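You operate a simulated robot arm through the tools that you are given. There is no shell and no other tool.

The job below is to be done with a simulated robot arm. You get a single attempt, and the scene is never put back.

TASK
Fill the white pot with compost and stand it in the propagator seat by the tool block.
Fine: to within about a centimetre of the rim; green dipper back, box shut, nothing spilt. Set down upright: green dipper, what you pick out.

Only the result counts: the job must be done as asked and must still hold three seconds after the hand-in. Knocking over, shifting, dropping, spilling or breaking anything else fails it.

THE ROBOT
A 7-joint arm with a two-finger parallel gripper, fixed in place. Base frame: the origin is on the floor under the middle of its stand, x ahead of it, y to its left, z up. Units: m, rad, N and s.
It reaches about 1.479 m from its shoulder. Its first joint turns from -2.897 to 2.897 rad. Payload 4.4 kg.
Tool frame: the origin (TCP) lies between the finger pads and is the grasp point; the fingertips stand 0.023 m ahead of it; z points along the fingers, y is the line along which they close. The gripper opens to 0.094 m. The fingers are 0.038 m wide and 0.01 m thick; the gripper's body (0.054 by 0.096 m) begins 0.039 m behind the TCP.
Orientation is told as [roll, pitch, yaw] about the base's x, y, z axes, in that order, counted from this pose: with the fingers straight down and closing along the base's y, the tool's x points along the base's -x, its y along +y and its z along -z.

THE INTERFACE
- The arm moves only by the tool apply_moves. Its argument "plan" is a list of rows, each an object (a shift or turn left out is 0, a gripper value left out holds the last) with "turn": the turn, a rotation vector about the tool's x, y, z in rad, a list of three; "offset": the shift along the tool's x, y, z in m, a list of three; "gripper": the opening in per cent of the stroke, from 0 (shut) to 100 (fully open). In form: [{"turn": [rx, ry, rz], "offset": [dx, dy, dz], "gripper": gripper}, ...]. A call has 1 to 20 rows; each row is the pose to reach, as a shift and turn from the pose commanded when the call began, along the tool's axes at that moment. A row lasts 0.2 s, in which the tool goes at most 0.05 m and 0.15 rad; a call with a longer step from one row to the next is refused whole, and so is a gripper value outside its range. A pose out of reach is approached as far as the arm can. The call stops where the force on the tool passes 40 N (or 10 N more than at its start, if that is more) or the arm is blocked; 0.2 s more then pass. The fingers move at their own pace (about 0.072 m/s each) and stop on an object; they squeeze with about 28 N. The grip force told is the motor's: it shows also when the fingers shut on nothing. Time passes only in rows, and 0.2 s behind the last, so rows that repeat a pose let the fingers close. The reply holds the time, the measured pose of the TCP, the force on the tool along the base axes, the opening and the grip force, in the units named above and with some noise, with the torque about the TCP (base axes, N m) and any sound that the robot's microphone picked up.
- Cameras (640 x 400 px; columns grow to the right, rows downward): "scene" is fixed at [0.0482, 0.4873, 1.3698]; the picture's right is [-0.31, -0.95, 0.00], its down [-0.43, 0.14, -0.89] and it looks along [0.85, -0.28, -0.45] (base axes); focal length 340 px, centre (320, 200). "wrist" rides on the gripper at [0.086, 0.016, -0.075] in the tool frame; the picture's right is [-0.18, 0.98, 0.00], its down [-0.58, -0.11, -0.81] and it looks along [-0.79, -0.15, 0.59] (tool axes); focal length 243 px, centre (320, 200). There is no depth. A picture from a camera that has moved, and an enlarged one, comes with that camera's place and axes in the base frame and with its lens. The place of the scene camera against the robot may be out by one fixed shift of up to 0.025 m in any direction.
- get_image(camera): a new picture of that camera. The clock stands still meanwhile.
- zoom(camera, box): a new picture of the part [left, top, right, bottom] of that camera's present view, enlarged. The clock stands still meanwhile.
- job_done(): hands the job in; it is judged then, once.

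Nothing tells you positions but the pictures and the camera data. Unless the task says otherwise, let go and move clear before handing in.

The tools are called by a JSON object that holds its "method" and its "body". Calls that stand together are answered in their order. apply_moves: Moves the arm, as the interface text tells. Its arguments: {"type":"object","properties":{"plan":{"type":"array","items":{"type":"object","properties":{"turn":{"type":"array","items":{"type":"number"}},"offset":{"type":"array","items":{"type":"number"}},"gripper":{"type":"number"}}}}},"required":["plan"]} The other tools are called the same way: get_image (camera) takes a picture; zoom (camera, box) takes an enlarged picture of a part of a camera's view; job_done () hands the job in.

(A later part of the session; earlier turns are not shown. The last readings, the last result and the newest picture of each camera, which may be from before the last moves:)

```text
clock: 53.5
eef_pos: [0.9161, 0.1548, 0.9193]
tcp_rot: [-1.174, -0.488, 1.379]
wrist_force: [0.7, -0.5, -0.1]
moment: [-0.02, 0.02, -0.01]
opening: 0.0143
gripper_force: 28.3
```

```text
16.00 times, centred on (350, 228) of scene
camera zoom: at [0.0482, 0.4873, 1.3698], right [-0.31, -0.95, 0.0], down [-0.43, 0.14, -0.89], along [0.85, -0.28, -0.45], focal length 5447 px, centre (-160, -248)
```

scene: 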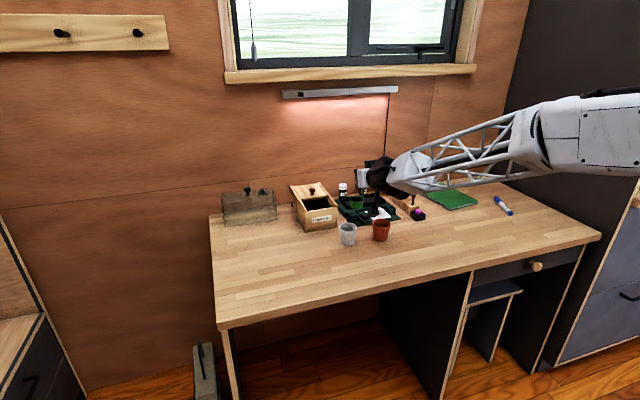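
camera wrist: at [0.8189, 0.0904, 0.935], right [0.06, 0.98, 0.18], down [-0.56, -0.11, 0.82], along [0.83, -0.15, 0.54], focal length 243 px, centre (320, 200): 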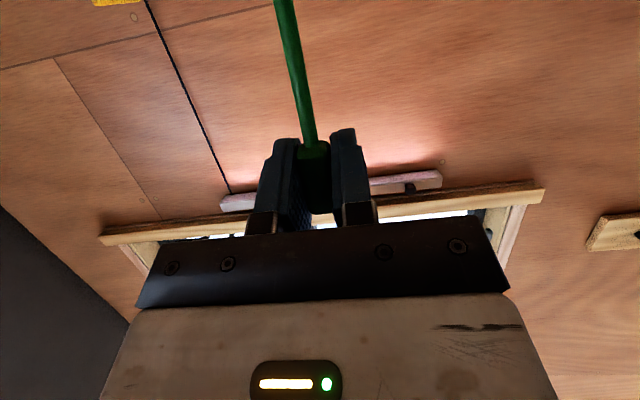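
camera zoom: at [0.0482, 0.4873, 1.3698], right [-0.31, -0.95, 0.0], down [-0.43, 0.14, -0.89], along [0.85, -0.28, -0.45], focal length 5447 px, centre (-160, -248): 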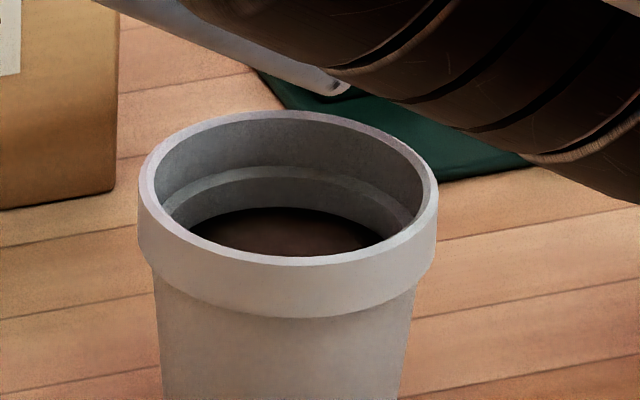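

Still nothing at 60°. I'll tip another 7.5° and check.

{"method": "apply_moves", "body": {"plan": [{"offset": [-0.0036, 0.0111, 0], "turn": [0, 0, -0.131]}]}}

{"method": "zoom", "body": {"camera": "scene", "box": [334, 218, 366, 238]}}

```text
clock: 53.9
eef_pos: [0.9117, 0.1632, 0.9114]
tcp_rot: [-1.196, -0.369, 1.434]
wrist_force: [-0.1, 0.7, -0.9]
moment: [0.06, -0.01, 0.01]
opening: 0.0146
gripper_force: 28.1
```

```text
16.00 times, centred on (350, 228) of scene
camera zoom: at [0.0482, 0.4873, 1.3698], right [-0.31, -0.95, 0.0], down [-0.43, 0.14, -0.89], along [0.85, -0.28, -0.45], focal length 5447 px, centre (-160, -248)
```

zoom: 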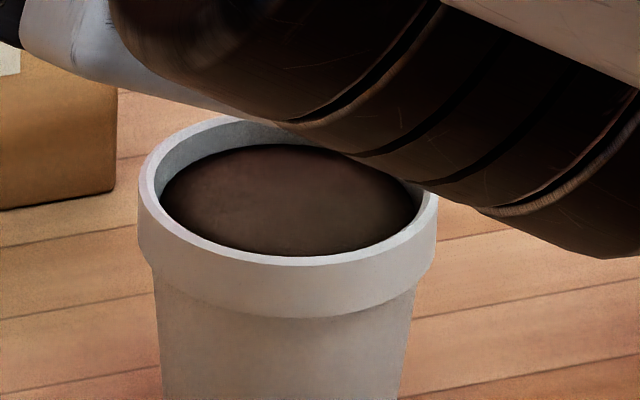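

The cup let go at about 63° and the pot is now about 5 mm below the rim, which is what I wanted. I'll right the cup straight away.

{"method": "apply_moves", "body": {"plan": [{"offset": [0.005, -0.0107, 0], "turn": [0, 0, 0.131]}, {"offset": [0.0111, -0.0207, -0.0004], "turn": [0, 0, 0.262]}, {"offset": [0.0184, -0.0299, -0.0006], "turn": [0, 0, 0.393]}, {"offset": [0.0266, -0.0378, -0.0009], "turn": [0, 0, 0.524]}, {"offset": [0.0353, -0.0447, -0.0013], "turn": [0, 0, 0.655]}, {"offset": [0.0448, -0.0492, -0.0015], "turn": [0, 0, 0.786]}, {"offset": [0.0549, -0.0535, -0.0017], "turn": [0, 0, 0.917]}, {"offset": [0.0635, -0.0575, -0.0029], "turn": [0, 0, 1.048]}, {"offset": [0.0723, -0.0618, -0.0042], "turn": [0, 0, 1.179]}, {"offset": [0.0723, -0.0618, -0.0042], "turn": [0, 0, 1.179]}]}}

{"method": "zoom", "body": {"camera": "scene", "box": [310, 190, 406, 250]}}

{"method": "zoom", "body": {"camera": "scene", "box": [334, 218, 366, 238]}}

```text
clock: 56.1
eef_pos: [0.9188, 0.0752, 0.9393]
tcp_rot: [0.011, -1.222, -0.008]
wrist_force: [-1.1, -0.6, -1.6]
moment: [-0.02, 0.0, 0.0]
opening: 0.0145
gripper_force: 28.0
```

```text
6.67 times, centred on (358, 220) of scene
camera zoom: at [0.0482, 0.4873, 1.3698], right [-0.31, -0.95, 0.0], down [-0.43, 0.14, -0.89], along [0.85, -0.28, -0.45], focal length 2270 px, centre (67, 67)
```

zoom: 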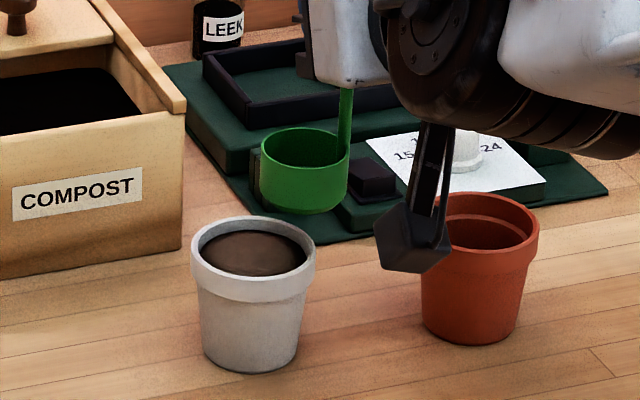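

```text
16.00 times, centred on (350, 228) of scene
camera zoom: at [0.0482, 0.4873, 1.3698], right [-0.31, -0.95, 0.0], down [-0.43, 0.14, -0.89], along [0.85, -0.28, -0.45], focal length 5447 px, centre (-160, -248)
```

zoom: 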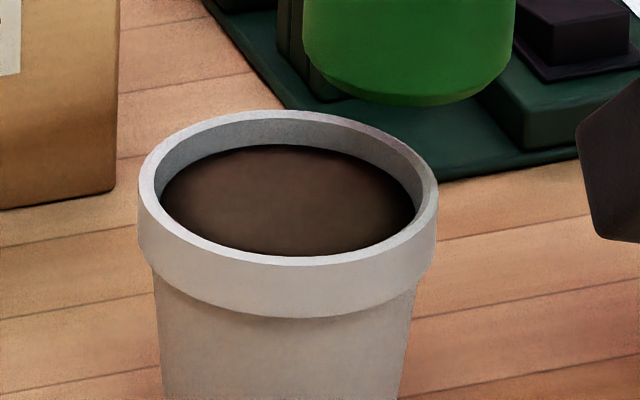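

The pot is filled to about 5 mm below its rim, the cup is empty and the bench is clean. Next I carry the dipper back above its original spot.

{"method": "apply_moves", "body": {"plan": [{"offset": [-0.0235, 0, -0.0086]}, {"offset": [-0.0251, 0.026, -0.0042]}, {"offset": [-0.0267, 0.052, 0.0002]}, {"offset": [-0.0284, 0.078, 0.0046]}, {"offset": [-0.03, 0.104, 0.0091]}, {"offset": [-0.0316, 0.1294, 0.0135]}, {"offset": [-0.0316, 0.1294, 0.0135]}]}}

{"method": "get_image", "body": {"camera": "wrist"}}

{"method": "zoom", "body": {"camera": "scene", "box": [280, 170, 408, 250]}}

```text
clock: 57.7
eef_pos: [0.9429, 0.2056, 0.9646]
tcp_rot: [0.009, -1.222, -0.003]
wrist_force: [-1.2, -1.0, -0.9]
moment: [-0.01, -0.02, -0.01]
opening: 0.0145
gripper_force: 27.8
```

```text
taken
camera wrist: at [0.8425, 0.2208, 0.9105], right [0.06, 0.98, 0.18], down [-0.56, -0.11, 0.82], along [0.83, -0.15, 0.54], focal length 243 px, centre (320, 200)
```

wrist: 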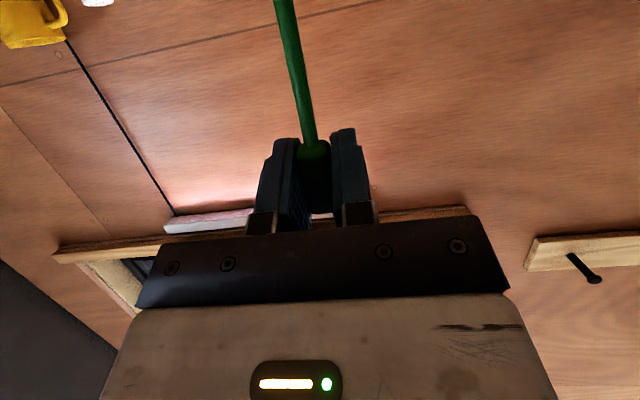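

```text
5.00 times, centred on (344, 210) of scene
camera zoom: at [0.0482, 0.4873, 1.3698], right [-0.31, -0.95, 0.0], down [-0.43, 0.14, -0.89], along [0.85, -0.28, -0.45], focal length 1702 px, centre (200, 150)
```

zoom: 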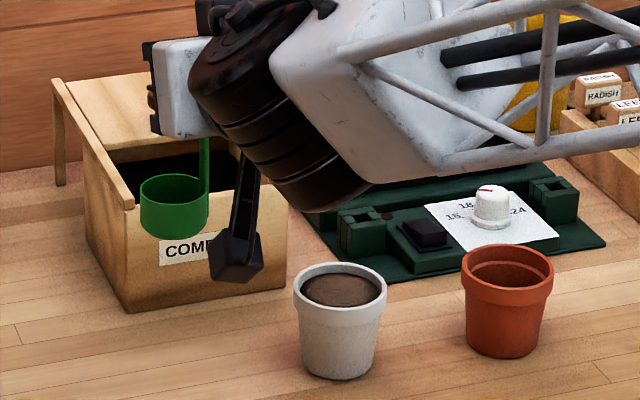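

The hand is within half a millimetre of directly above the original pickup pose. I'll lower straight down by the same height, slowly at the end.

{"method": "apply_moves", "body": {"plan": [{"offset": [0.0282, 0.0002, 0.0103]}, {"offset": [0.0564, 0.0004, 0.0206]}, {"offset": [0.0798, 0.0004, 0.0291]}, {"offset": [0.0892, 0.0004, 0.0326]}, {"offset": [0.0939, 0.0004, 0.0343]}, {"offset": [0.0967, 0.0004, 0.0353]}, {"offset": [0.0981, 0.0004, 0.0358]}, {"offset": [0.0981, 0.0004, 0.0358]}]}}

{"method": "get_image", "body": {"camera": "wrist"}}

{"method": "zoom", "body": {"camera": "scene", "box": [280, 200, 344, 240]}}

```text
clock: 59.5
eef_pos: [0.9423, 0.2059, 0.8613]
tcp_rot: [0.007, -1.22, -0.003]
wrist_force: [0.1, 0.9, -0.8]
moment: [0.03, 0.01, -0.01]
opening: 0.0145
gripper_force: 28.3
```

```text
taken
camera wrist: at [0.8431, 0.2209, 0.8065], right [0.06, 0.98, 0.18], down [-0.56, -0.11, 0.82], along [0.83, -0.15, 0.54], focal length 243 px, centre (320, 200)
```

wrist: 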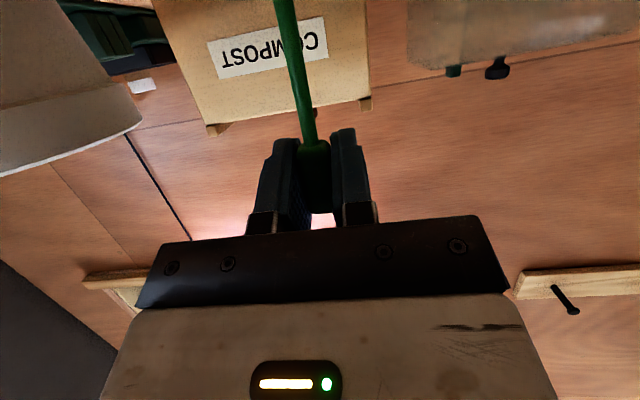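

```text
10.00 times, centred on (312, 220) of scene
camera zoom: at [0.0482, 0.4873, 1.3698], right [-0.31, -0.95, 0.0], down [-0.43, 0.14, -0.89], along [0.85, -0.28, -0.45], focal length 3404 px, centre (400, 0)
```

zoom: 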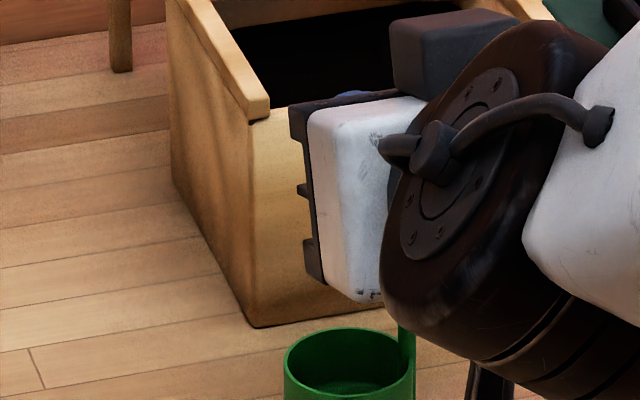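

I'm about 1 mm above the original height. I'll ease down another millimetre or so, watching for contact force.

{"method": "apply_moves", "body": {"plan": [{"offset": [0.0005, 0, 0.0002]}, {"offset": [0.001, 0, 0.0004]}, {"offset": [0.001, 0, 0.0004]}]}}

{"method": "zoom", "body": {"camera": "wrist", "box": [200, 80, 440, 230]}}

```text
clock: 60.3
eef_pos: [0.9432, 0.2053, 0.861]
tcp_rot: [0.006, -1.222, -0.004]
wrist_force: [2.5, 0.5, 4.4]
moment: [0.05, -0.24, 0.01]
opening: 0.0144
gripper_force: 28.6
```

```text
2.67 times, centred on (320, 155) of wrist
camera zoom: at [0.8434, 0.2206, 0.806], right [0.06, 0.98, 0.18], down [-0.56, -0.11, 0.82], along [0.83, -0.15, 0.54], focal length 647 px, centre (320, 320)
```

zoom: 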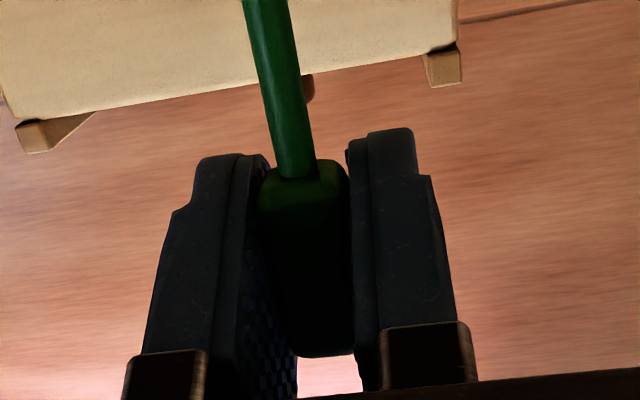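

The dipper is down, with about 4 N of contact. I'll open the fingers and back straight off its handle.

{"method": "apply_moves", "body": {"plan": [{"offset": [-0.0004, 0, -0.0001], "gripper": 20}, {"offset": [-0.0004, 0, -0.0001], "gripper": 35}, {"offset": [-0.0004, 0, -0.0001], "gripper": 48}, {"offset": [-0.0004, 0, -0.0001], "gripper": 48}]}}

{"method": "zoom", "body": {"camera": "wrist", "box": [200, 80, 440, 230]}}

```text
clock: 61.3
eef_pos: [0.9418, 0.2056, 0.8616]
tcp_rot: [0.008, -1.221, -0.005]
wrist_force: [0.0, 0.0, 0.0]
moment: [0.03, 0.0, -0.01]
opening: 0.045
gripper_force: 0.1
```

```text
2.67 times, centred on (320, 155) of wrist
camera zoom: at [0.8429, 0.2204, 0.8058], right [0.06, 0.98, 0.18], down [-0.56, -0.11, 0.82], along [0.83, -0.15, 0.54], focal length 647 px, centre (320, 320)
```

zoom: 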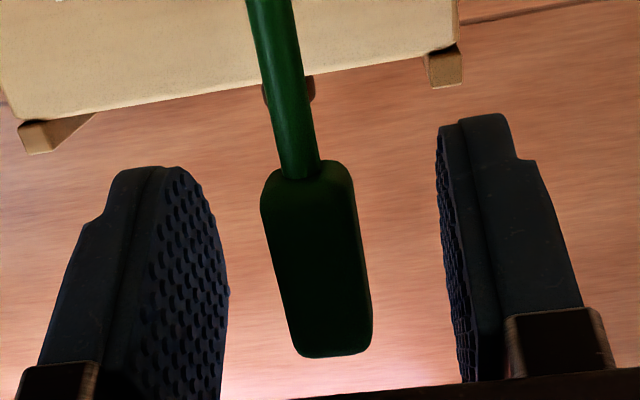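

The dipper stands on its own, free between the open fingers. I'll back out along -x and then rise.

{"method": "apply_moves", "body": {"plan": [{"offset": [0.0069, 0, -0.0188]}, {"offset": [0.0137, 0, -0.0376]}, {"offset": [0.0206, 0, -0.0564]}, {"offset": [0.0291, 0, -0.0798]}, {"offset": [0.0009, 0, -0.0901]}, {"offset": [-0.0367, 0, -0.1038]}, {"offset": [-0.0743, 0, -0.1175]}, {"offset": [-0.1119, 0, -0.1312]}]}}

{"method": "get_image", "body": {"camera": "scene"}}

{"method": "zoom", "body": {"camera": "scene", "box": [280, 170, 408, 250]}}

```text
clock: 63.1
eef_pos: [0.8594, 0.203, 1.0086]
tcp_rot: [0.004, -1.221, -0.001]
wrist_force: [-0.1, -0.5, -0.4]
moment: [-0.01, -0.04, -0.01]
opening: 0.0451
gripper_force: 0.1
```

```text
taken
```

scene: 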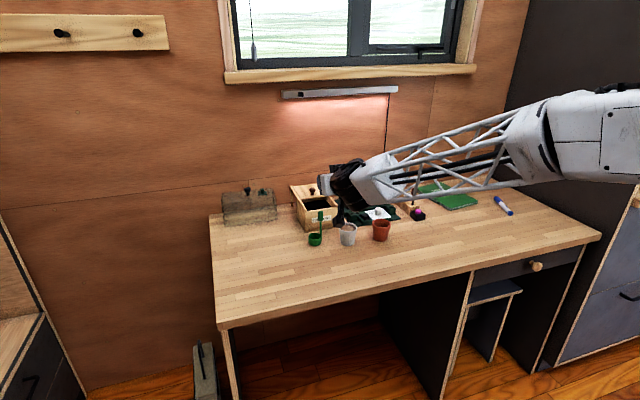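

```text
5.00 times, centred on (344, 210) of scene
camera zoom: at [0.0482, 0.4873, 1.3698], right [-0.31, -0.95, 0.0], down [-0.43, 0.14, -0.89], along [0.85, -0.28, -0.45], focal length 1702 px, centre (200, 150)
```

zoom: 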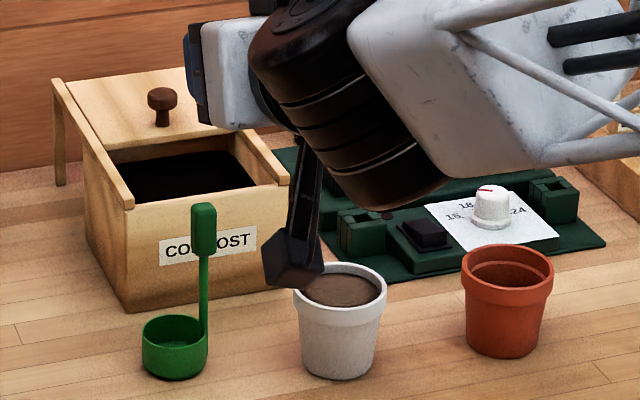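

The dipper stands back on its spot and the pot is full. Next I turn the gripper vertical again and head for the lid knob.

{"method": "apply_moves", "body": {"plan": [{"offset": [-0.0082, -0.0027, 0.0159], "turn": [0, 0.136, 0]}, {"offset": [-0.0164, -0.0053, 0.0319], "turn": [0, 0.272, 0]}, {"offset": [-0.0245, -0.008, 0.0478], "turn": [0, 0.408, 0]}, {"offset": [-0.0327, -0.0107, 0.0637], "turn": [0, 0.544, 0]}, {"offset": [-0.0409, -0.0133, 0.0797], "turn": [0, 0.68, 0]}, {"offset": [-0.0491, -0.016, 0.0956], "turn": [0, 0.816, 0]}, {"offset": [-0.0572, -0.0187, 0.1115], "turn": [0, 0.952, 0]}, {"offset": [-0.0654, -0.0213, 0.1275], "turn": [0, 1.088, 0]}, {"offset": [-0.0736, -0.024, 0.1434], "turn": [0, 1.2217, 0]}, {"offset": [-0.0736, -0.024, 0.1434], "turn": [0, 1.2217, 0]}]}}

{"method": "get_image", "body": {"camera": "wrist"}}

```text
clock: 65.3
eef_pos: [1.0168, 0.1813, 1.03]
tcp_rot: [0.0, 0.002, 0.003]
wrist_force: [0.8, 0.4, 0.1]
moment: [0.02, -0.01, 0.02]
opening: 0.045
gripper_force: 0.1
```

```text
taken
camera wrist: at [0.9308, 0.1961, 1.106], right [0.18, 0.98, 0.0], down [0.58, -0.11, 0.8], along [0.79, -0.14, -0.59], focal length 243 px, centre (320, 200)
```

wrist: 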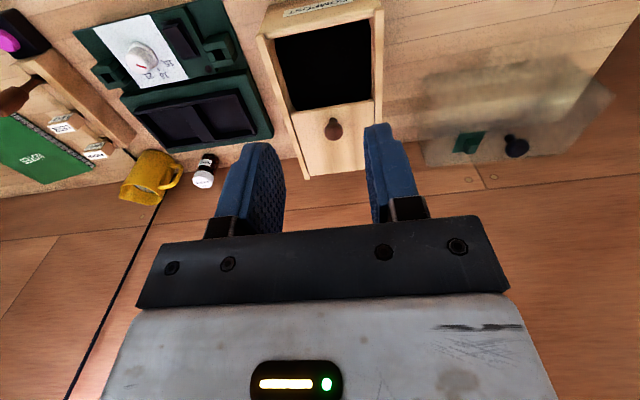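

The gripper is vertical again. I'll move over the knob, which I left at about (1.1165, 0.179), and pause above it to check.

{"method": "apply_moves", "body": {"plan": [{"offset": [-0.03, -0.0005, 0.02], "gripper": 48}, {"offset": [-0.06, -0.001, 0.045], "gripper": 48}, {"offset": [-0.085, -0.0014, 0.07], "gripper": 48}, {"offset": [-0.0995, -0.0014, 0.095], "gripper": 48}, {"offset": [-0.0995, -0.0014, 0.105], "gripper": 48}, {"offset": [-0.0995, -0.0014, 0.105], "gripper": 48}]}}

{"method": "get_image", "body": {"camera": "wrist"}}

{"method": "zoom", "body": {"camera": "scene", "box": [280, 160, 376, 220]}}

```text
clock: 66.7
eef_pos: [1.1156, 0.1792, 0.927]
tcp_rot: [0.002, -0.001, 0.002]
wrist_force: [-0.8, -1.1, -0.1]
moment: [-0.02, -0.02, -0.01]
opening: 0.0451
gripper_force: 0.0
```

```text
taken
camera wrist: at [1.0294, 0.195, 1.0026], right [0.18, 0.98, 0.0], down [0.58, -0.11, 0.81], along [0.79, -0.14, -0.59], focal length 243 px, centre (320, 200)
```

wrist: 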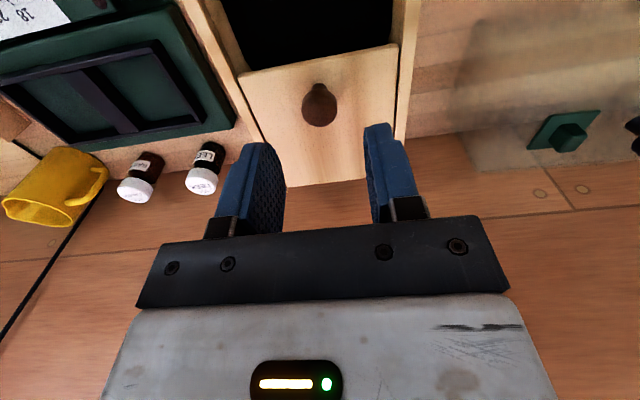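

```text
6.67 times, centred on (328, 190) of scene
camera zoom: at [0.0482, 0.4873, 1.3698], right [-0.31, -0.95, 0.0], down [-0.43, 0.14, -0.89], along [0.85, -0.28, -0.45], focal length 2270 px, centre (267, 267)
```

zoom: 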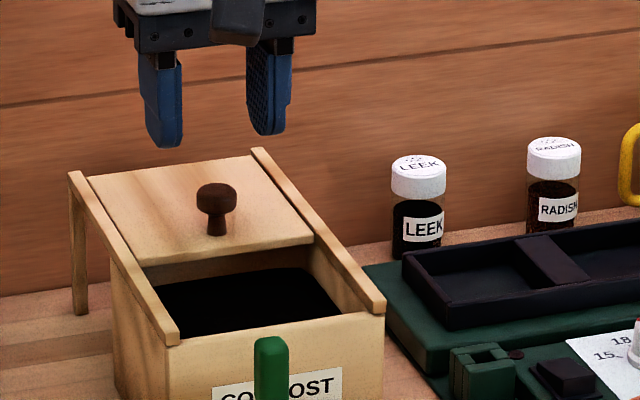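

The knob is directly below. I'll lower to gripping height and close on it.

{"method": "apply_moves", "body": {"plan": [{"offset": [0, 0.0003, 0.02]}, {"offset": [0, 0.0003, 0.04]}, {"offset": [0, 0.0003, 0.05]}, {"offset": [0, 0.0003, 0.0527]}, {"offset": [0, 0.0003, 0.0527], "gripper": 20}, {"offset": [0, 0.0003, 0.0527], "gripper": 10}, {"offset": [0, 0.0003, 0.0527], "gripper": 0}, {"offset": [0, 0.0003, 0.0527], "gripper": 0}]}}

{"method": "get_image", "body": {"camera": "wrist"}}

```text
clock: 68.5
eef_pos: [1.1166, 0.1798, 0.8716]
tcp_rot: [0.001, -0.002, 0.004]
wrist_force: [0.3, -5.7, -2.3]
moment: [-0.2, -0.56, 0.03]
opening: 0.0218
gripper_force: 44.8
```

```text
taken
camera wrist: at [1.0304, 0.1951, 0.9479], right [0.18, 0.98, 0.0], down [0.58, -0.11, 0.81], along [0.79, -0.14, -0.59], focal length 243 px, centre (320, 200)
```

wrist: 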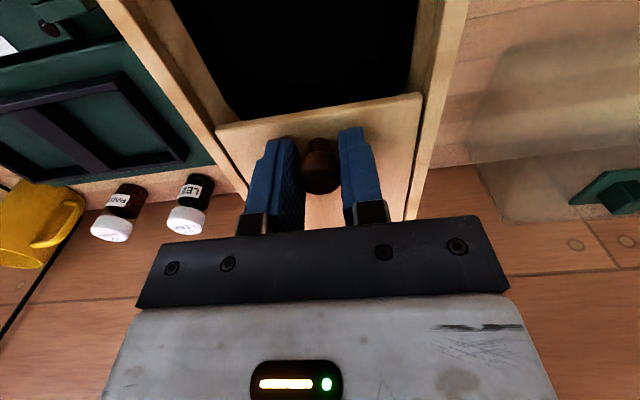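

The knob is gripped with only a small side load. I'll start pulling the lid closed in stages.

{"method": "apply_moves", "body": {"plan": [{"offset": [0.003, -0.0003, 0]}, {"offset": [0.008, -0.0003, 0]}, {"offset": [0.014, -0.0003, 0]}, {"offset": [0.02, -0.0003, 0]}, {"offset": [0.026, -0.0003, 0]}, {"offset": [0.03, -0.0003, 0]}, {"offset": [0.03, -0.0003, 0]}]}}

```text
clock: 70.1
eef_pos: [1.0861, 0.1808, 0.8722]
tcp_rot: [0.001, 0.002, 0.003]
wrist_force: [0.4, -14.8, -14.9]
moment: [-0.27, -1.03, 0.03]
opening: 0.0221
gripper_force: 45.5
```

The lid is moving. I'll trim y and z slightly to relieve the side and vertical load, then continue.

{"method": "apply_moves", "body": {"plan": [{"offset": [0, -0.0008, 0.0007]}, {"offset": [0.003, -0.0015, 0.0012]}, {"offset": [0.008, -0.0015, 0.0012]}, {"offset": [0.014, -0.0015, 0.0012]}, {"offset": [0.02, -0.0015, 0.0012]}, {"offset": [0.026, -0.0015, 0.0012]}, {"offset": [0.03, -0.0015, 0.0012]}, {"offset": [0.03, -0.0015, 0.0012]}]}}

```text
clock: 71.9
eef_pos: [1.0584, 0.1796, 0.8723]
tcp_rot: [0.004, -0.001, 0.003]
wrist_force: [0.6, 33.5, 20.8]
moment: [0.07, -0.91, -0.02]
opening: 0.0219
gripper_force: 45.0
```

That overcorrected, so I'll trim back before continuing.

{"method": "apply_moves", "body": {"plan": [{"offset": [0, 0.0007, -0.0004]}, {"offset": [0, 0.0015, -0.001]}, {"offset": [0, 0.0015, -0.001]}]}}

```text
clock: 72.7
eef_pos: [1.0579, 0.1806, 0.8723]
tcp_rot: [0.003, 0.0, 0.004]
wrist_force: [0.2, 26.9, 27.4]
moment: [-0.06, -0.29, -0.05]
opening: 0.022
gripper_force: 45.1
```

Some load remains, so I'll continue trimming the same way and watch the trend.

{"method": "apply_moves", "body": {"plan": [{"offset": [0, 0.001, -0.001]}, {"offset": [0, 0.002, -0.002]}, {"offset": [0, 0.002, -0.002]}]}}

```text
clock: 73.5
eef_pos: [1.0567, 0.1801, 0.8727]
tcp_rot: [0.002, 0.002, 0.001]
wrist_force: [0.8, -4.6, 15.3]
moment: [-0.22, -0.76, 0.02]
opening: 0.0217
gripper_force: 45.2
```

Balanced again. I'll pull the lid most of the remaining 28 mm.

{"method": "apply_moves", "body": {"plan": [{"offset": [0.002, 0, -0.001]}, {"offset": [0.007, 0, -0.0015]}, {"offset": [0.013, 0, -0.0015]}, {"offset": [0.018, 0, -0.0015]}, {"offset": [0.022, 0, -0.0015]}, {"offset": [0.022, 0, -0.0015]}]}}

{"method": "get_image", "body": {"camera": "wrist"}}

{"method": "zoom", "body": {"camera": "scene", "box": [280, 170, 376, 230]}}

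```text
clock: 74.5
eef_pos: [1.0405, 0.1796, 0.8724]
tcp_rot: [-0.001, 0.004, 0.001]
wrist_force: [0.2, -8.3, -2.1]
moment: [-0.41, 0.14, 0.12]
opening: 0.0219
gripper_force: 45.0
stopped in row 4: the force on the tool passed its limit at 43 N (the readings are from after the stop); the commanded pose is now the measured one
```

```text
taken
camera wrist: at [0.9551, 0.1953, 0.9482], right [0.18, 0.98, 0.0], down [0.59, -0.11, 0.8], along [0.79, -0.15, -0.6], focal length 243 px, centre (320, 200)
```

wrist: 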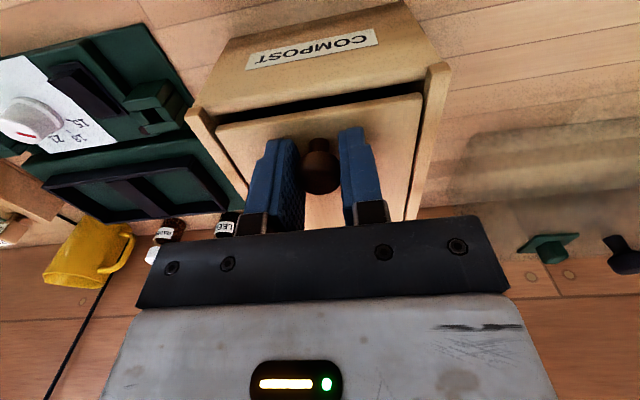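

```text
6.67 times, centred on (328, 200) of scene
camera zoom: at [0.0482, 0.4873, 1.3698], right [-0.31, -0.95, 0.0], down [-0.43, 0.14, -0.89], along [0.85, -0.28, -0.45], focal length 2270 px, centre (267, 200)
```

zoom: 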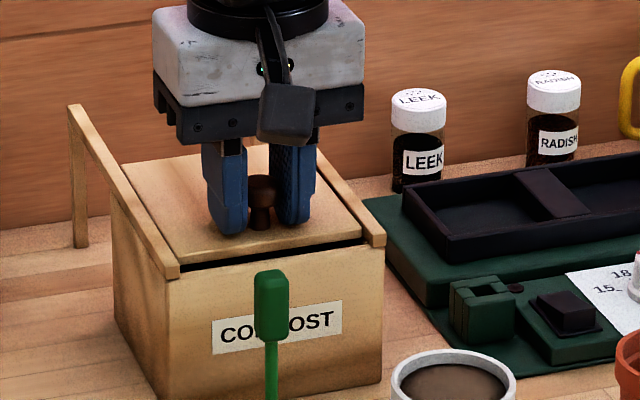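

Only about 12 mm of gap remains, and forces reset low after the stop. I'll finish the pull gently until it meets its stop.

{"method": "apply_moves", "body": {"plan": [{"offset": [0.002, 0, 0]}, {"offset": [0.005, 0, 0]}, {"offset": [0.008, 0, 0]}, {"offset": [0.0105, 0, 0]}, {"offset": [0.012, 0, 0]}, {"offset": [0.012, 0, 0]}]}}

{"method": "zoom", "body": {"camera": "wrist", "box": [180, 20, 460, 195]}}

{"method": "zoom", "body": {"camera": "scene", "box": [280, 170, 376, 230]}}

```text
clock: 75.8
eef_pos: [1.0292, 0.1808, 0.8723]
tcp_rot: [0.002, 0.002, 0.0]
wrist_force: [12.8, 0.5, -6.1]
moment: [-0.3, -1.07, 0.1]
opening: 0.0219
gripper_force: 44.9
stopped in row 6: the force on the tool passed its limit at 42 N (the readings are from after the stop); the commanded pose is now the measured one
```

```text
2.29 times, centred on (320, 108) of wrist
camera zoom: at [0.9437, 0.1952, 0.9478], right [0.18, 0.98, 0.0], down [0.58, -0.11, 0.81], along [0.79, -0.15, -0.59], focal length 555 px, centre (320, 411)
```

zoom: 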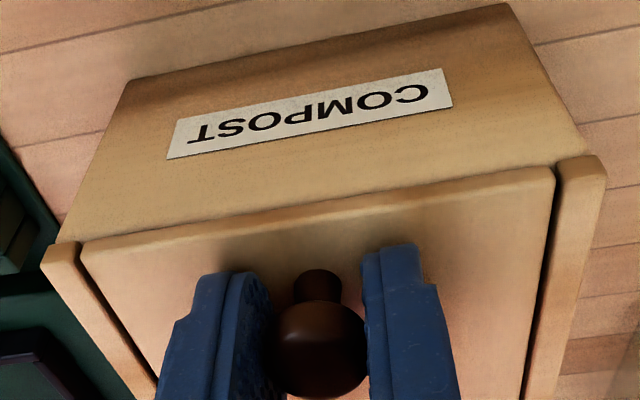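

```text
6.67 times, centred on (328, 200) of scene
camera zoom: at [0.0482, 0.4873, 1.3698], right [-0.31, -0.95, 0.0], down [-0.43, 0.14, -0.89], along [0.85, -0.28, -0.45], focal length 2270 px, centre (267, 200)
```

zoom: 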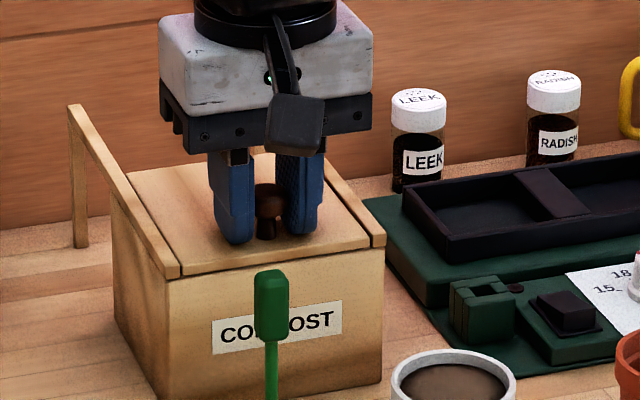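

The lid meets its stop and looks fully shut, matching the starting picture. I'll let go and rise.

{"method": "apply_moves", "body": {"plan": [{"offset": [-0.0005, 0, 0], "gripper": 25}, {"offset": [-0.0005, 0, 0], "gripper": 48}, {"offset": [-0.0005, 0, 0], "gripper": 48}, {"offset": [0, 0, -0.03], "gripper": 48}, {"offset": [0, 0, -0.07], "gripper": 48}, {"offset": [0, 0, -0.11], "gripper": 48}]}}

{"method": "get_image", "body": {"camera": "wrist"}}

{"method": "zoom", "body": {"camera": "scene", "box": [280, 170, 376, 230]}}

```text
clock: 77.2
eef_pos: [1.029, 0.178, 0.9818]
tcp_rot: [0.001, 0.004, 0.001]
wrist_force: [-0.8, -0.1, -1.3]
moment: [0.02, 0.0, -0.01]
opening: 0.0452
gripper_force: 0.1
```

```text
taken
camera wrist: at [0.9428, 0.1927, 1.0582], right [0.18, 0.98, 0.0], down [0.58, -0.11, 0.8], along [0.79, -0.15, -0.59], focal length 243 px, centre (320, 200)
```

wrist: 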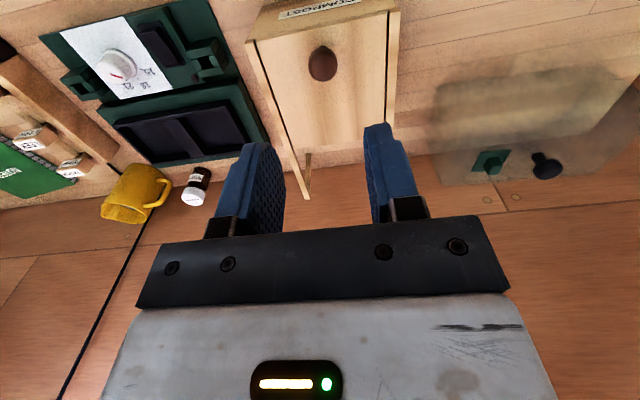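

```text
6.67 times, centred on (328, 200) of scene
camera zoom: at [0.0482, 0.4873, 1.3698], right [-0.31, -0.95, 0.0], down [-0.43, 0.14, -0.89], along [0.85, -0.28, -0.45], focal length 2270 px, centre (267, 200)
```

zoom: 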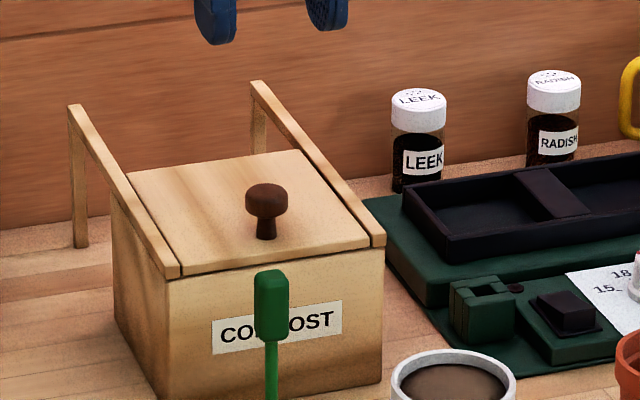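

The box is shut, with the lid back exactly as at the start. Next I go to a viewpoint over the propagator to measure the seat by the tool block.

{"method": "apply_moves", "body": {"plan": [{"offset": [0.0165, -0.038, -0.0067], "gripper": 100}, {"offset": [0.033, -0.076, -0.0133], "gripper": 100}, {"offset": [0.0495, -0.114, -0.02], "gripper": 100}, {"offset": [0.066, -0.152, -0.0267], "gripper": 100}, {"offset": [0.0825, -0.19, -0.0333], "gripper": 100}, {"offset": [0.099, -0.228, -0.04], "gripper": 100}, {"offset": [0.099, -0.228, -0.04], "gripper": 100}]}}

{"method": "get_image", "body": {"camera": "wrist"}}

{"method": "zoom", "body": {"camera": "wrist", "box": [220, 80, 420, 205]}}

```text
clock: 78.8
eef_pos: [0.9306, -0.0476, 1.0207]
tcp_rot: [0.0, 0.002, 0.001]
wrist_force: [0.0, 0.6, 0.0]
moment: [-0.03, 0.04, 0.0]
opening: 0.0939
gripper_force: 0.0
```

```text
taken
camera wrist: at [0.8455, -0.0326, 1.0965], right [0.18, 0.98, 0.0], down [0.58, -0.11, 0.8], along [0.79, -0.15, -0.59], focal length 243 px, centre (320, 200)
```

wrist: 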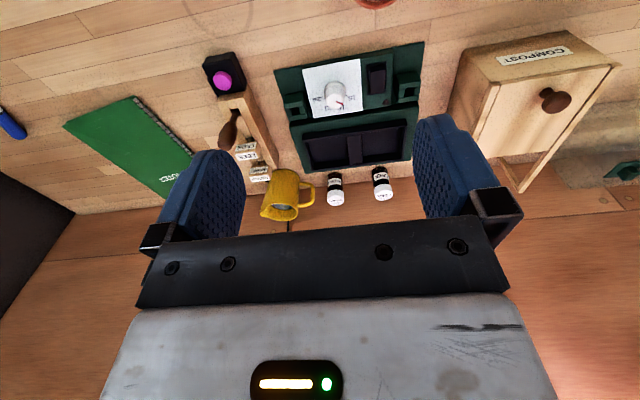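

```text
3.20 times, centred on (320, 142) of wrist
camera zoom: at [0.8455, -0.0326, 1.0965], right [0.18, 0.98, 0.0], down [0.58, -0.11, 0.8], along [0.79, -0.15, -0.59], focal length 776 px, centre (320, 384)
```

zoom: 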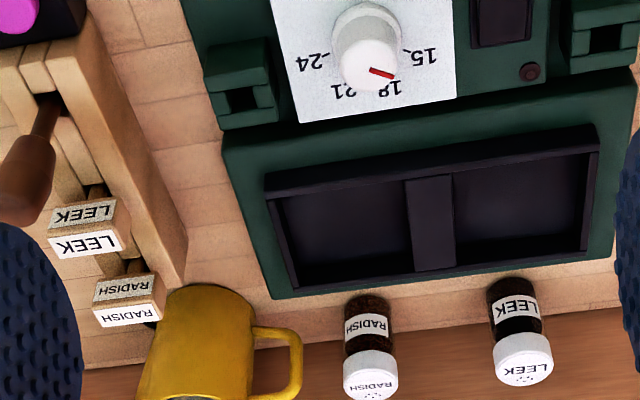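

The seat by the tool block is about 61 × 73 mm inside, centred near (1.127, -0.0685), with the tray rim at z≈0.787. Next I go above the white pot to pick it up.

{"method": "apply_moves", "body": {"plan": [{"offset": [0.0035, 0.034, 0.02], "gripper": 84}, {"offset": [0.007, 0.068, 0.04], "gripper": 84}, {"offset": [0.0106, 0.102, 0.06], "gripper": 84}, {"offset": [0.0141, 0.136, 0.08], "gripper": 84}, {"offset": [0.0176, 0.1706, 0.1], "gripper": 84}, {"offset": [0.0176, 0.1706, 0.1], "gripper": 84}]}}

{"method": "get_image", "body": {"camera": "wrist"}}

{"method": "zoom", "body": {"camera": "wrist", "box": [220, 0, 420, 125]}}

```text
clock: 80.2
eef_pos: [0.9122, 0.1216, 0.9251]
tcp_rot: [0.002, 0.003, 0.001]
wrist_force: [-0.1, 0.1, -0.1]
moment: [0.01, 0.04, 0.01]
opening: 0.0792
gripper_force: 0.1
```

```text
taken
camera wrist: at [0.8263, 0.1362, 1.0016], right [0.18, 0.98, 0.0], down [0.58, -0.11, 0.81], along [0.79, -0.15, -0.59], focal length 243 px, centre (320, 200)
```

wrist: 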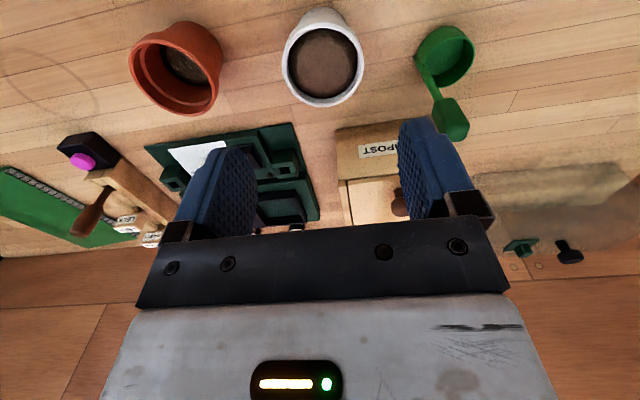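

```text
3.20 times, centred on (320, 62) of wrist
camera zoom: at [0.8263, 0.1362, 1.0016], right [0.18, 0.98, 0.0], down [0.58, -0.11, 0.81], along [0.79, -0.15, -0.59], focal length 776 px, centre (320, 640)
```

zoom: 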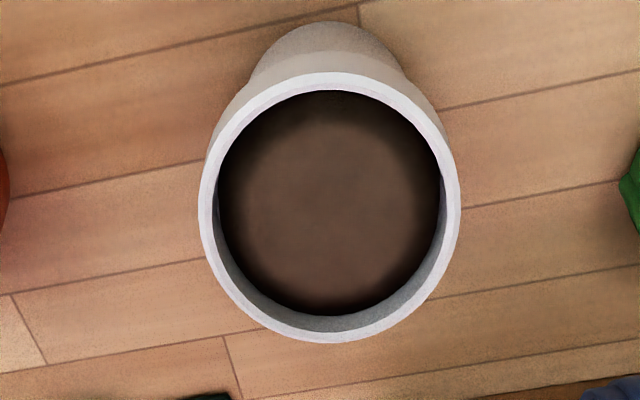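

The pot is centred at about (0.913, 0.1225), rim at z≈0.812 and 61 mm wide, and its fill looks right. I'll lower until the fingertips are level with the rim and check alignment.

{"method": "apply_moves", "body": {"plan": [{"offset": [-0.0004, 0.001, 0.03]}, {"offset": [-0.0007, 0.0018, 0.06]}, {"offset": [-0.0007, 0.0018, 0.08]}, {"offset": [-0.0007, 0.0018, 0.088]}, {"offset": [-0.0007, 0.0018, 0.088]}]}}

{"method": "get_image", "body": {"camera": "wrist"}}

{"method": "zoom", "body": {"camera": "scene", "box": [300, 190, 396, 250]}}

```text
clock: 81.4
eef_pos: [0.9138, 0.1231, 0.8353]
tcp_rot: [0.001, 0.002, 0.0]
wrist_force: [0.7, -0.7, 0.1]
moment: [0.02, 0.0, 0.01]
opening: 0.0789
gripper_force: 0.0
```

```text
taken
camera wrist: at [0.8286, 0.138, 0.9109], right [0.18, 0.98, 0.0], down [0.58, -0.11, 0.81], along [0.79, -0.15, -0.59], focal length 243 px, centre (320, 200)
```

wrist: 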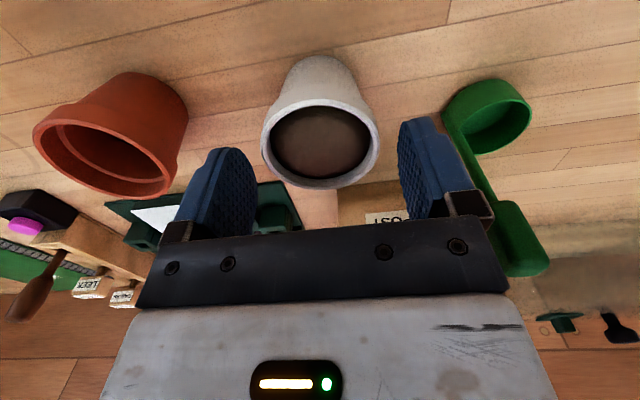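

```text
6.67 times, centred on (348, 220) of scene
camera zoom: at [0.0482, 0.4873, 1.3698], right [-0.31, -0.95, 0.0], down [-0.43, 0.14, -0.89], along [0.85, -0.28, -0.45], focal length 2270 px, centre (133, 67)
```

zoom: 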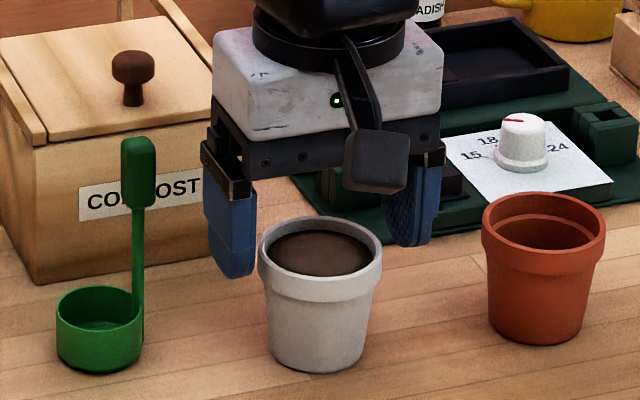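

Alignment is within about a millimetre. I'll go down another 31 mm to the rim band and close gently.

{"method": "apply_moves", "body": {"plan": [{"offset": [0.0008, 0, 0.012]}, {"offset": [0.0008, 0, 0.024]}, {"offset": [0.0008, 0, 0.031]}, {"offset": [0.0008, 0, 0.031], "gripper": 76}, {"offset": [0.0008, 0, 0.031], "gripper": 70}, {"offset": [0.0008, 0, 0.031], "gripper": 66}, {"offset": [0.0008, 0, 0.031], "gripper": 62}, {"offset": [0.0008, 0, 0.031], "gripper": 50}, {"offset": [0.0008, 0, 0.031], "gripper": 50}]}}

{"method": "get_image", "body": {"camera": "wrist"}}

{"method": "zoom", "body": {"camera": "scene", "box": [300, 190, 396, 250]}}

```text
clock: 83.4
eef_pos: [0.9127, 0.1233, 0.8039]
tcp_rot: [0.0, 0.001, 0.0]
wrist_force: [1.2, -0.2, 1.2]
moment: [0.03, -0.03, 0.0]
opening: 0.0589
gripper_force: 27.5
```

```text
taken
camera wrist: at [0.827, 0.1389, 0.879], right [0.18, 0.98, 0.0], down [0.58, -0.11, 0.81], along [0.79, -0.15, -0.59], focal length 243 px, centre (320, 200)
```

wrist: 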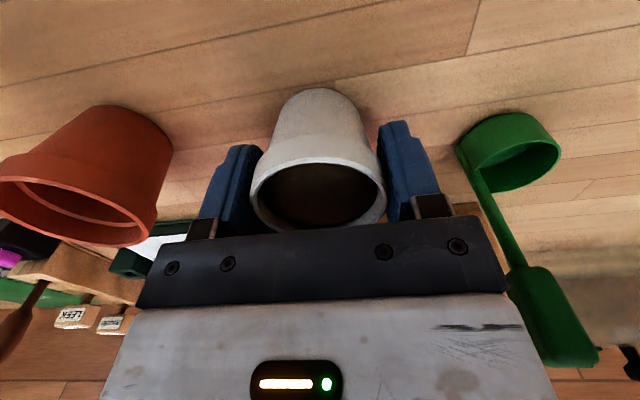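

```text
6.67 times, centred on (348, 220) of scene
camera zoom: at [0.0482, 0.4873, 1.3698], right [-0.31, -0.95, 0.0], down [-0.43, 0.14, -0.89], along [0.85, -0.28, -0.45], focal length 2270 px, centre (133, 67)
```

zoom: 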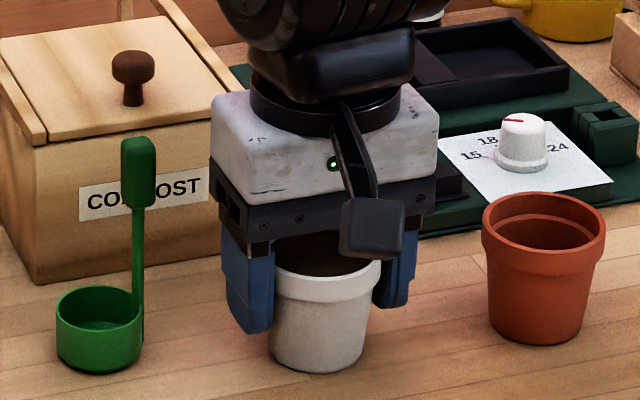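

The pot is gripped by its rim band (opening 58.9 mm). I'll lift it smoothly straight up.

{"method": "apply_moves", "body": {"plan": [{"offset": [0, 0, -0.002]}, {"offset": [0, 0, -0.008]}, {"offset": [0, 0, -0.018]}, {"offset": [0, 0, -0.032]}, {"offset": [0, 0, -0.048]}, {"offset": [0, 0, -0.065]}, {"offset": [0, 0, -0.082]}, {"offset": [0, 0, -0.097]}, {"offset": [0, 0, -0.109]}, {"offset": [0, 0, -0.117]}, {"offset": [0, 0, -0.12]}, {"offset": [0, 0, -0.12]}]}}

{"method": "zoom", "body": {"camera": "scene", "box": [290, 160, 418, 240]}}

{"method": "get_image", "body": {"camera": "wrist"}}

```text
clock: 86.0
eef_pos: [0.913, 0.1232, 0.9253]
tcp_rot: [0.002, 0.001, 0.001]
wrist_force: [0.2, 0.1, -0.9]
moment: [-0.01, 0.02, 0.02]
opening: 0.0587
gripper_force: 27.7
```

```text
5.00 times, centred on (354, 200) of scene
camera zoom: at [0.0482, 0.4873, 1.3698], right [-0.31, -0.95, 0.0], down [-0.43, 0.14, -0.89], along [0.85, -0.28, -0.45], focal length 1702 px, centre (150, 200)
```

zoom: 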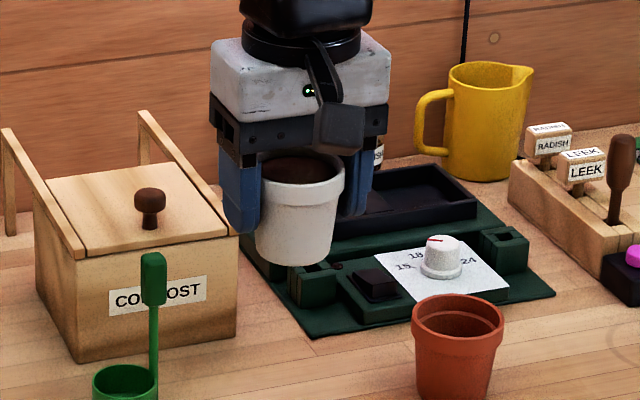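

```text
taken
camera wrist: at [0.8272, 0.1392, 0.9996], right [0.18, 0.98, 0.0], down [0.58, -0.11, 0.8], along [0.79, -0.15, -0.59], focal length 243 px, centre (320, 200)
```

wrist: 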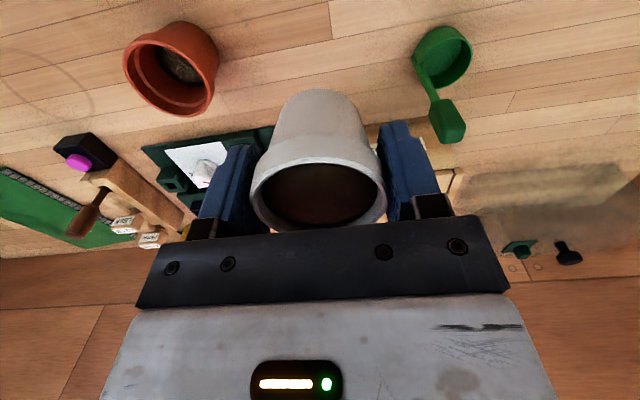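

The pot hangs upright and nothing spilt. I'll carry it smoothly at this height to above the seat.

{"method": "apply_moves", "body": {"plan": [{"offset": [-0.0043, -0.0038, 0]}, {"offset": [-0.015, -0.0134, 0]}, {"offset": [-0.03, -0.0268, 0]}, {"offset": [-0.0471, -0.0422, 0]}, {"offset": [-0.0642, -0.0575, 0]}, {"offset": [-0.0813, -0.0728, 0]}, {"offset": [-0.0984, -0.0882, 0]}, {"offset": [-0.1156, -0.1035, 0]}, {"offset": [-0.1327, -0.1189, 0]}, {"offset": [-0.1498, -0.1342, 0]}, {"offset": [-0.1669, -0.1495, 0]}, {"offset": [-0.184, -0.1649, 0]}, {"offset": [-0.199, -0.1783, 0]}, {"offset": [-0.2097, -0.1879, 0]}, {"offset": [-0.214, -0.1917, 0]}, {"offset": [-0.214, -0.1917, 0]}]}}

{"method": "get_image", "body": {"camera": "wrist"}}

{"method": "zoom", "body": {"camera": "scene", "box": [310, 140, 438, 220]}}

```text
clock: 89.4
eef_pos: [1.1271, -0.0683, 0.923]
tcp_rot: [0.002, 0.002, 0.0]
wrist_force: [0.0, 1.2, -0.3]
moment: [-0.02, 0.0, -0.01]
opening: 0.0589
gripper_force: 28.1
```

```text
taken
camera wrist: at [1.0412, -0.0537, 0.9988], right [0.18, 0.98, 0.0], down [0.58, -0.11, 0.81], along [0.79, -0.15, -0.59], focal length 243 px, centre (320, 200)
```

wrist: 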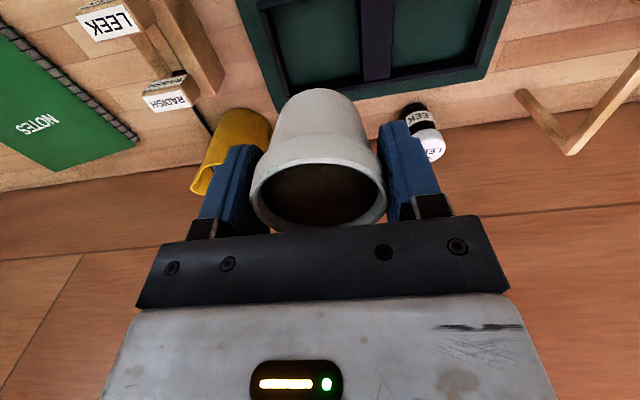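

```text
5.00 times, centred on (374, 180) of scene
camera zoom: at [0.0482, 0.4873, 1.3698], right [-0.31, -0.95, 0.0], down [-0.43, 0.14, -0.89], along [0.85, -0.28, -0.45], focal length 1702 px, centre (50, 300)
```

zoom: 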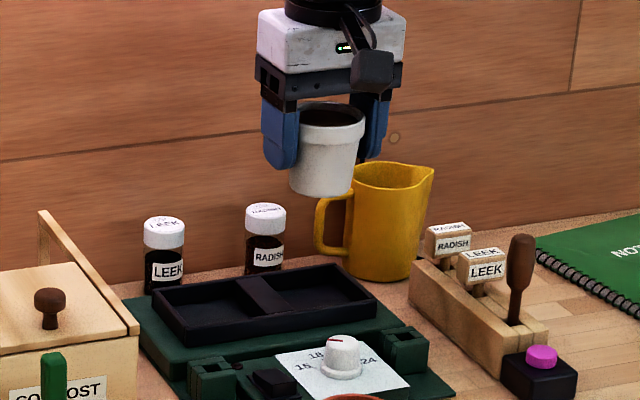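

The pot is over the seat. I'll check my seat centre against a closer scene view before lowering.

{"method": "zoom", "body": {"camera": "scene", "box": [335, 185, 399, 225]}}

{"method": "zoom", "body": {"camera": "wrist", "box": [180, 0, 500, 200]}}

```text
10.00 times, centred on (367, 205) of scene
camera zoom: at [0.0482, 0.4873, 1.3698], right [-0.31, -0.95, 0.0], down [-0.43, 0.14, -0.89], along [0.85, -0.28, -0.45], focal length 3404 px, centre (-150, 150)
```

zoom: 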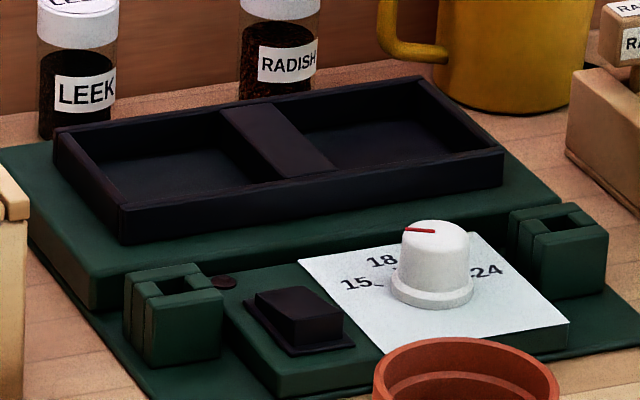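

```text
2.00 times, centred on (340, 100) of wrist
camera zoom: at [1.0412, -0.0537, 0.9988], right [0.18, 0.98, 0.0], down [0.58, -0.11, 0.81], along [0.79, -0.15, -0.59], focal length 485 px, centre (280, 400)
```

zoom: 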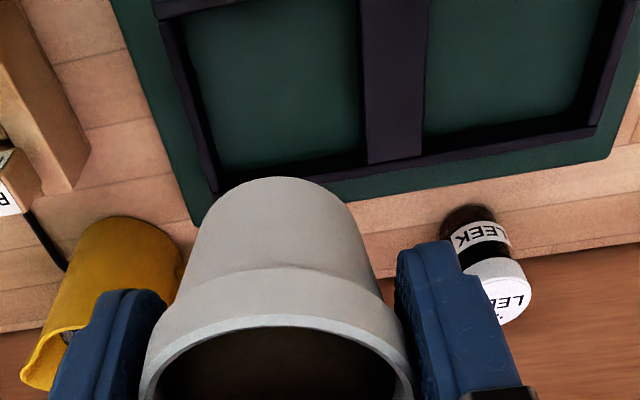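

From three views I put the seat centre at about (1.123, -0.068). I'll nudge 4 mm back, lower until the pot's base is just above the tray rim, and check.

{"method": "apply_moves", "body": {"plan": [{"offset": [0.002, 0.0002, 0.005]}, {"offset": [0.004, 0.0003, 0.015]}, {"offset": [0.004, 0.0003, 0.028]}, {"offset": [0.004, 0.0003, 0.042]}, {"offset": [0.004, 0.0003, 0.054]}, {"offset": [0.004, 0.0003, 0.062]}, {"offset": [0.004, 0.0003, 0.066]}, {"offset": [0.004, 0.0003, 0.066]}]}}

{"method": "zoom", "body": {"camera": "scene", "box": [335, 170, 415, 220]}}

{"method": "get_image", "body": {"camera": "wrist"}}

```text
clock: 91.2
eef_pos: [1.1226, -0.0661, 0.8567]
tcp_rot: [0.002, 0.003, 0.002]
wrist_force: [-0.5, -0.4, -1.5]
moment: [0.0, 0.01, -0.03]
opening: 0.0589
gripper_force: 27.8
```

```text
8.00 times, centred on (375, 195) of scene
camera zoom: at [0.0482, 0.4873, 1.3698], right [-0.31, -0.95, 0.0], down [-0.43, 0.14, -0.89], along [0.85, -0.28, -0.45], focal length 2723 px, centre (-120, 240)
```

zoom: 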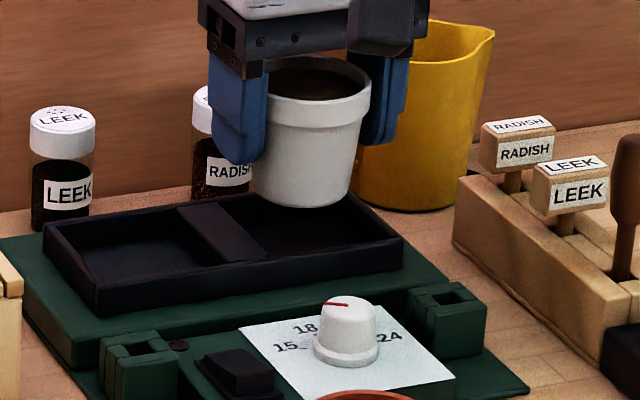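

```text
taken
camera wrist: at [1.0376, -0.051, 0.9323], right [0.18, 0.98, 0.0], down [0.58, -0.11, 0.81], along [0.79, -0.15, -0.59], focal length 243 px, centre (320, 200)
```

wrist: 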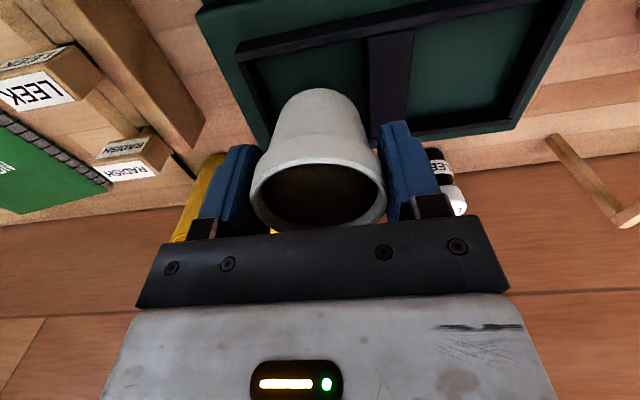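

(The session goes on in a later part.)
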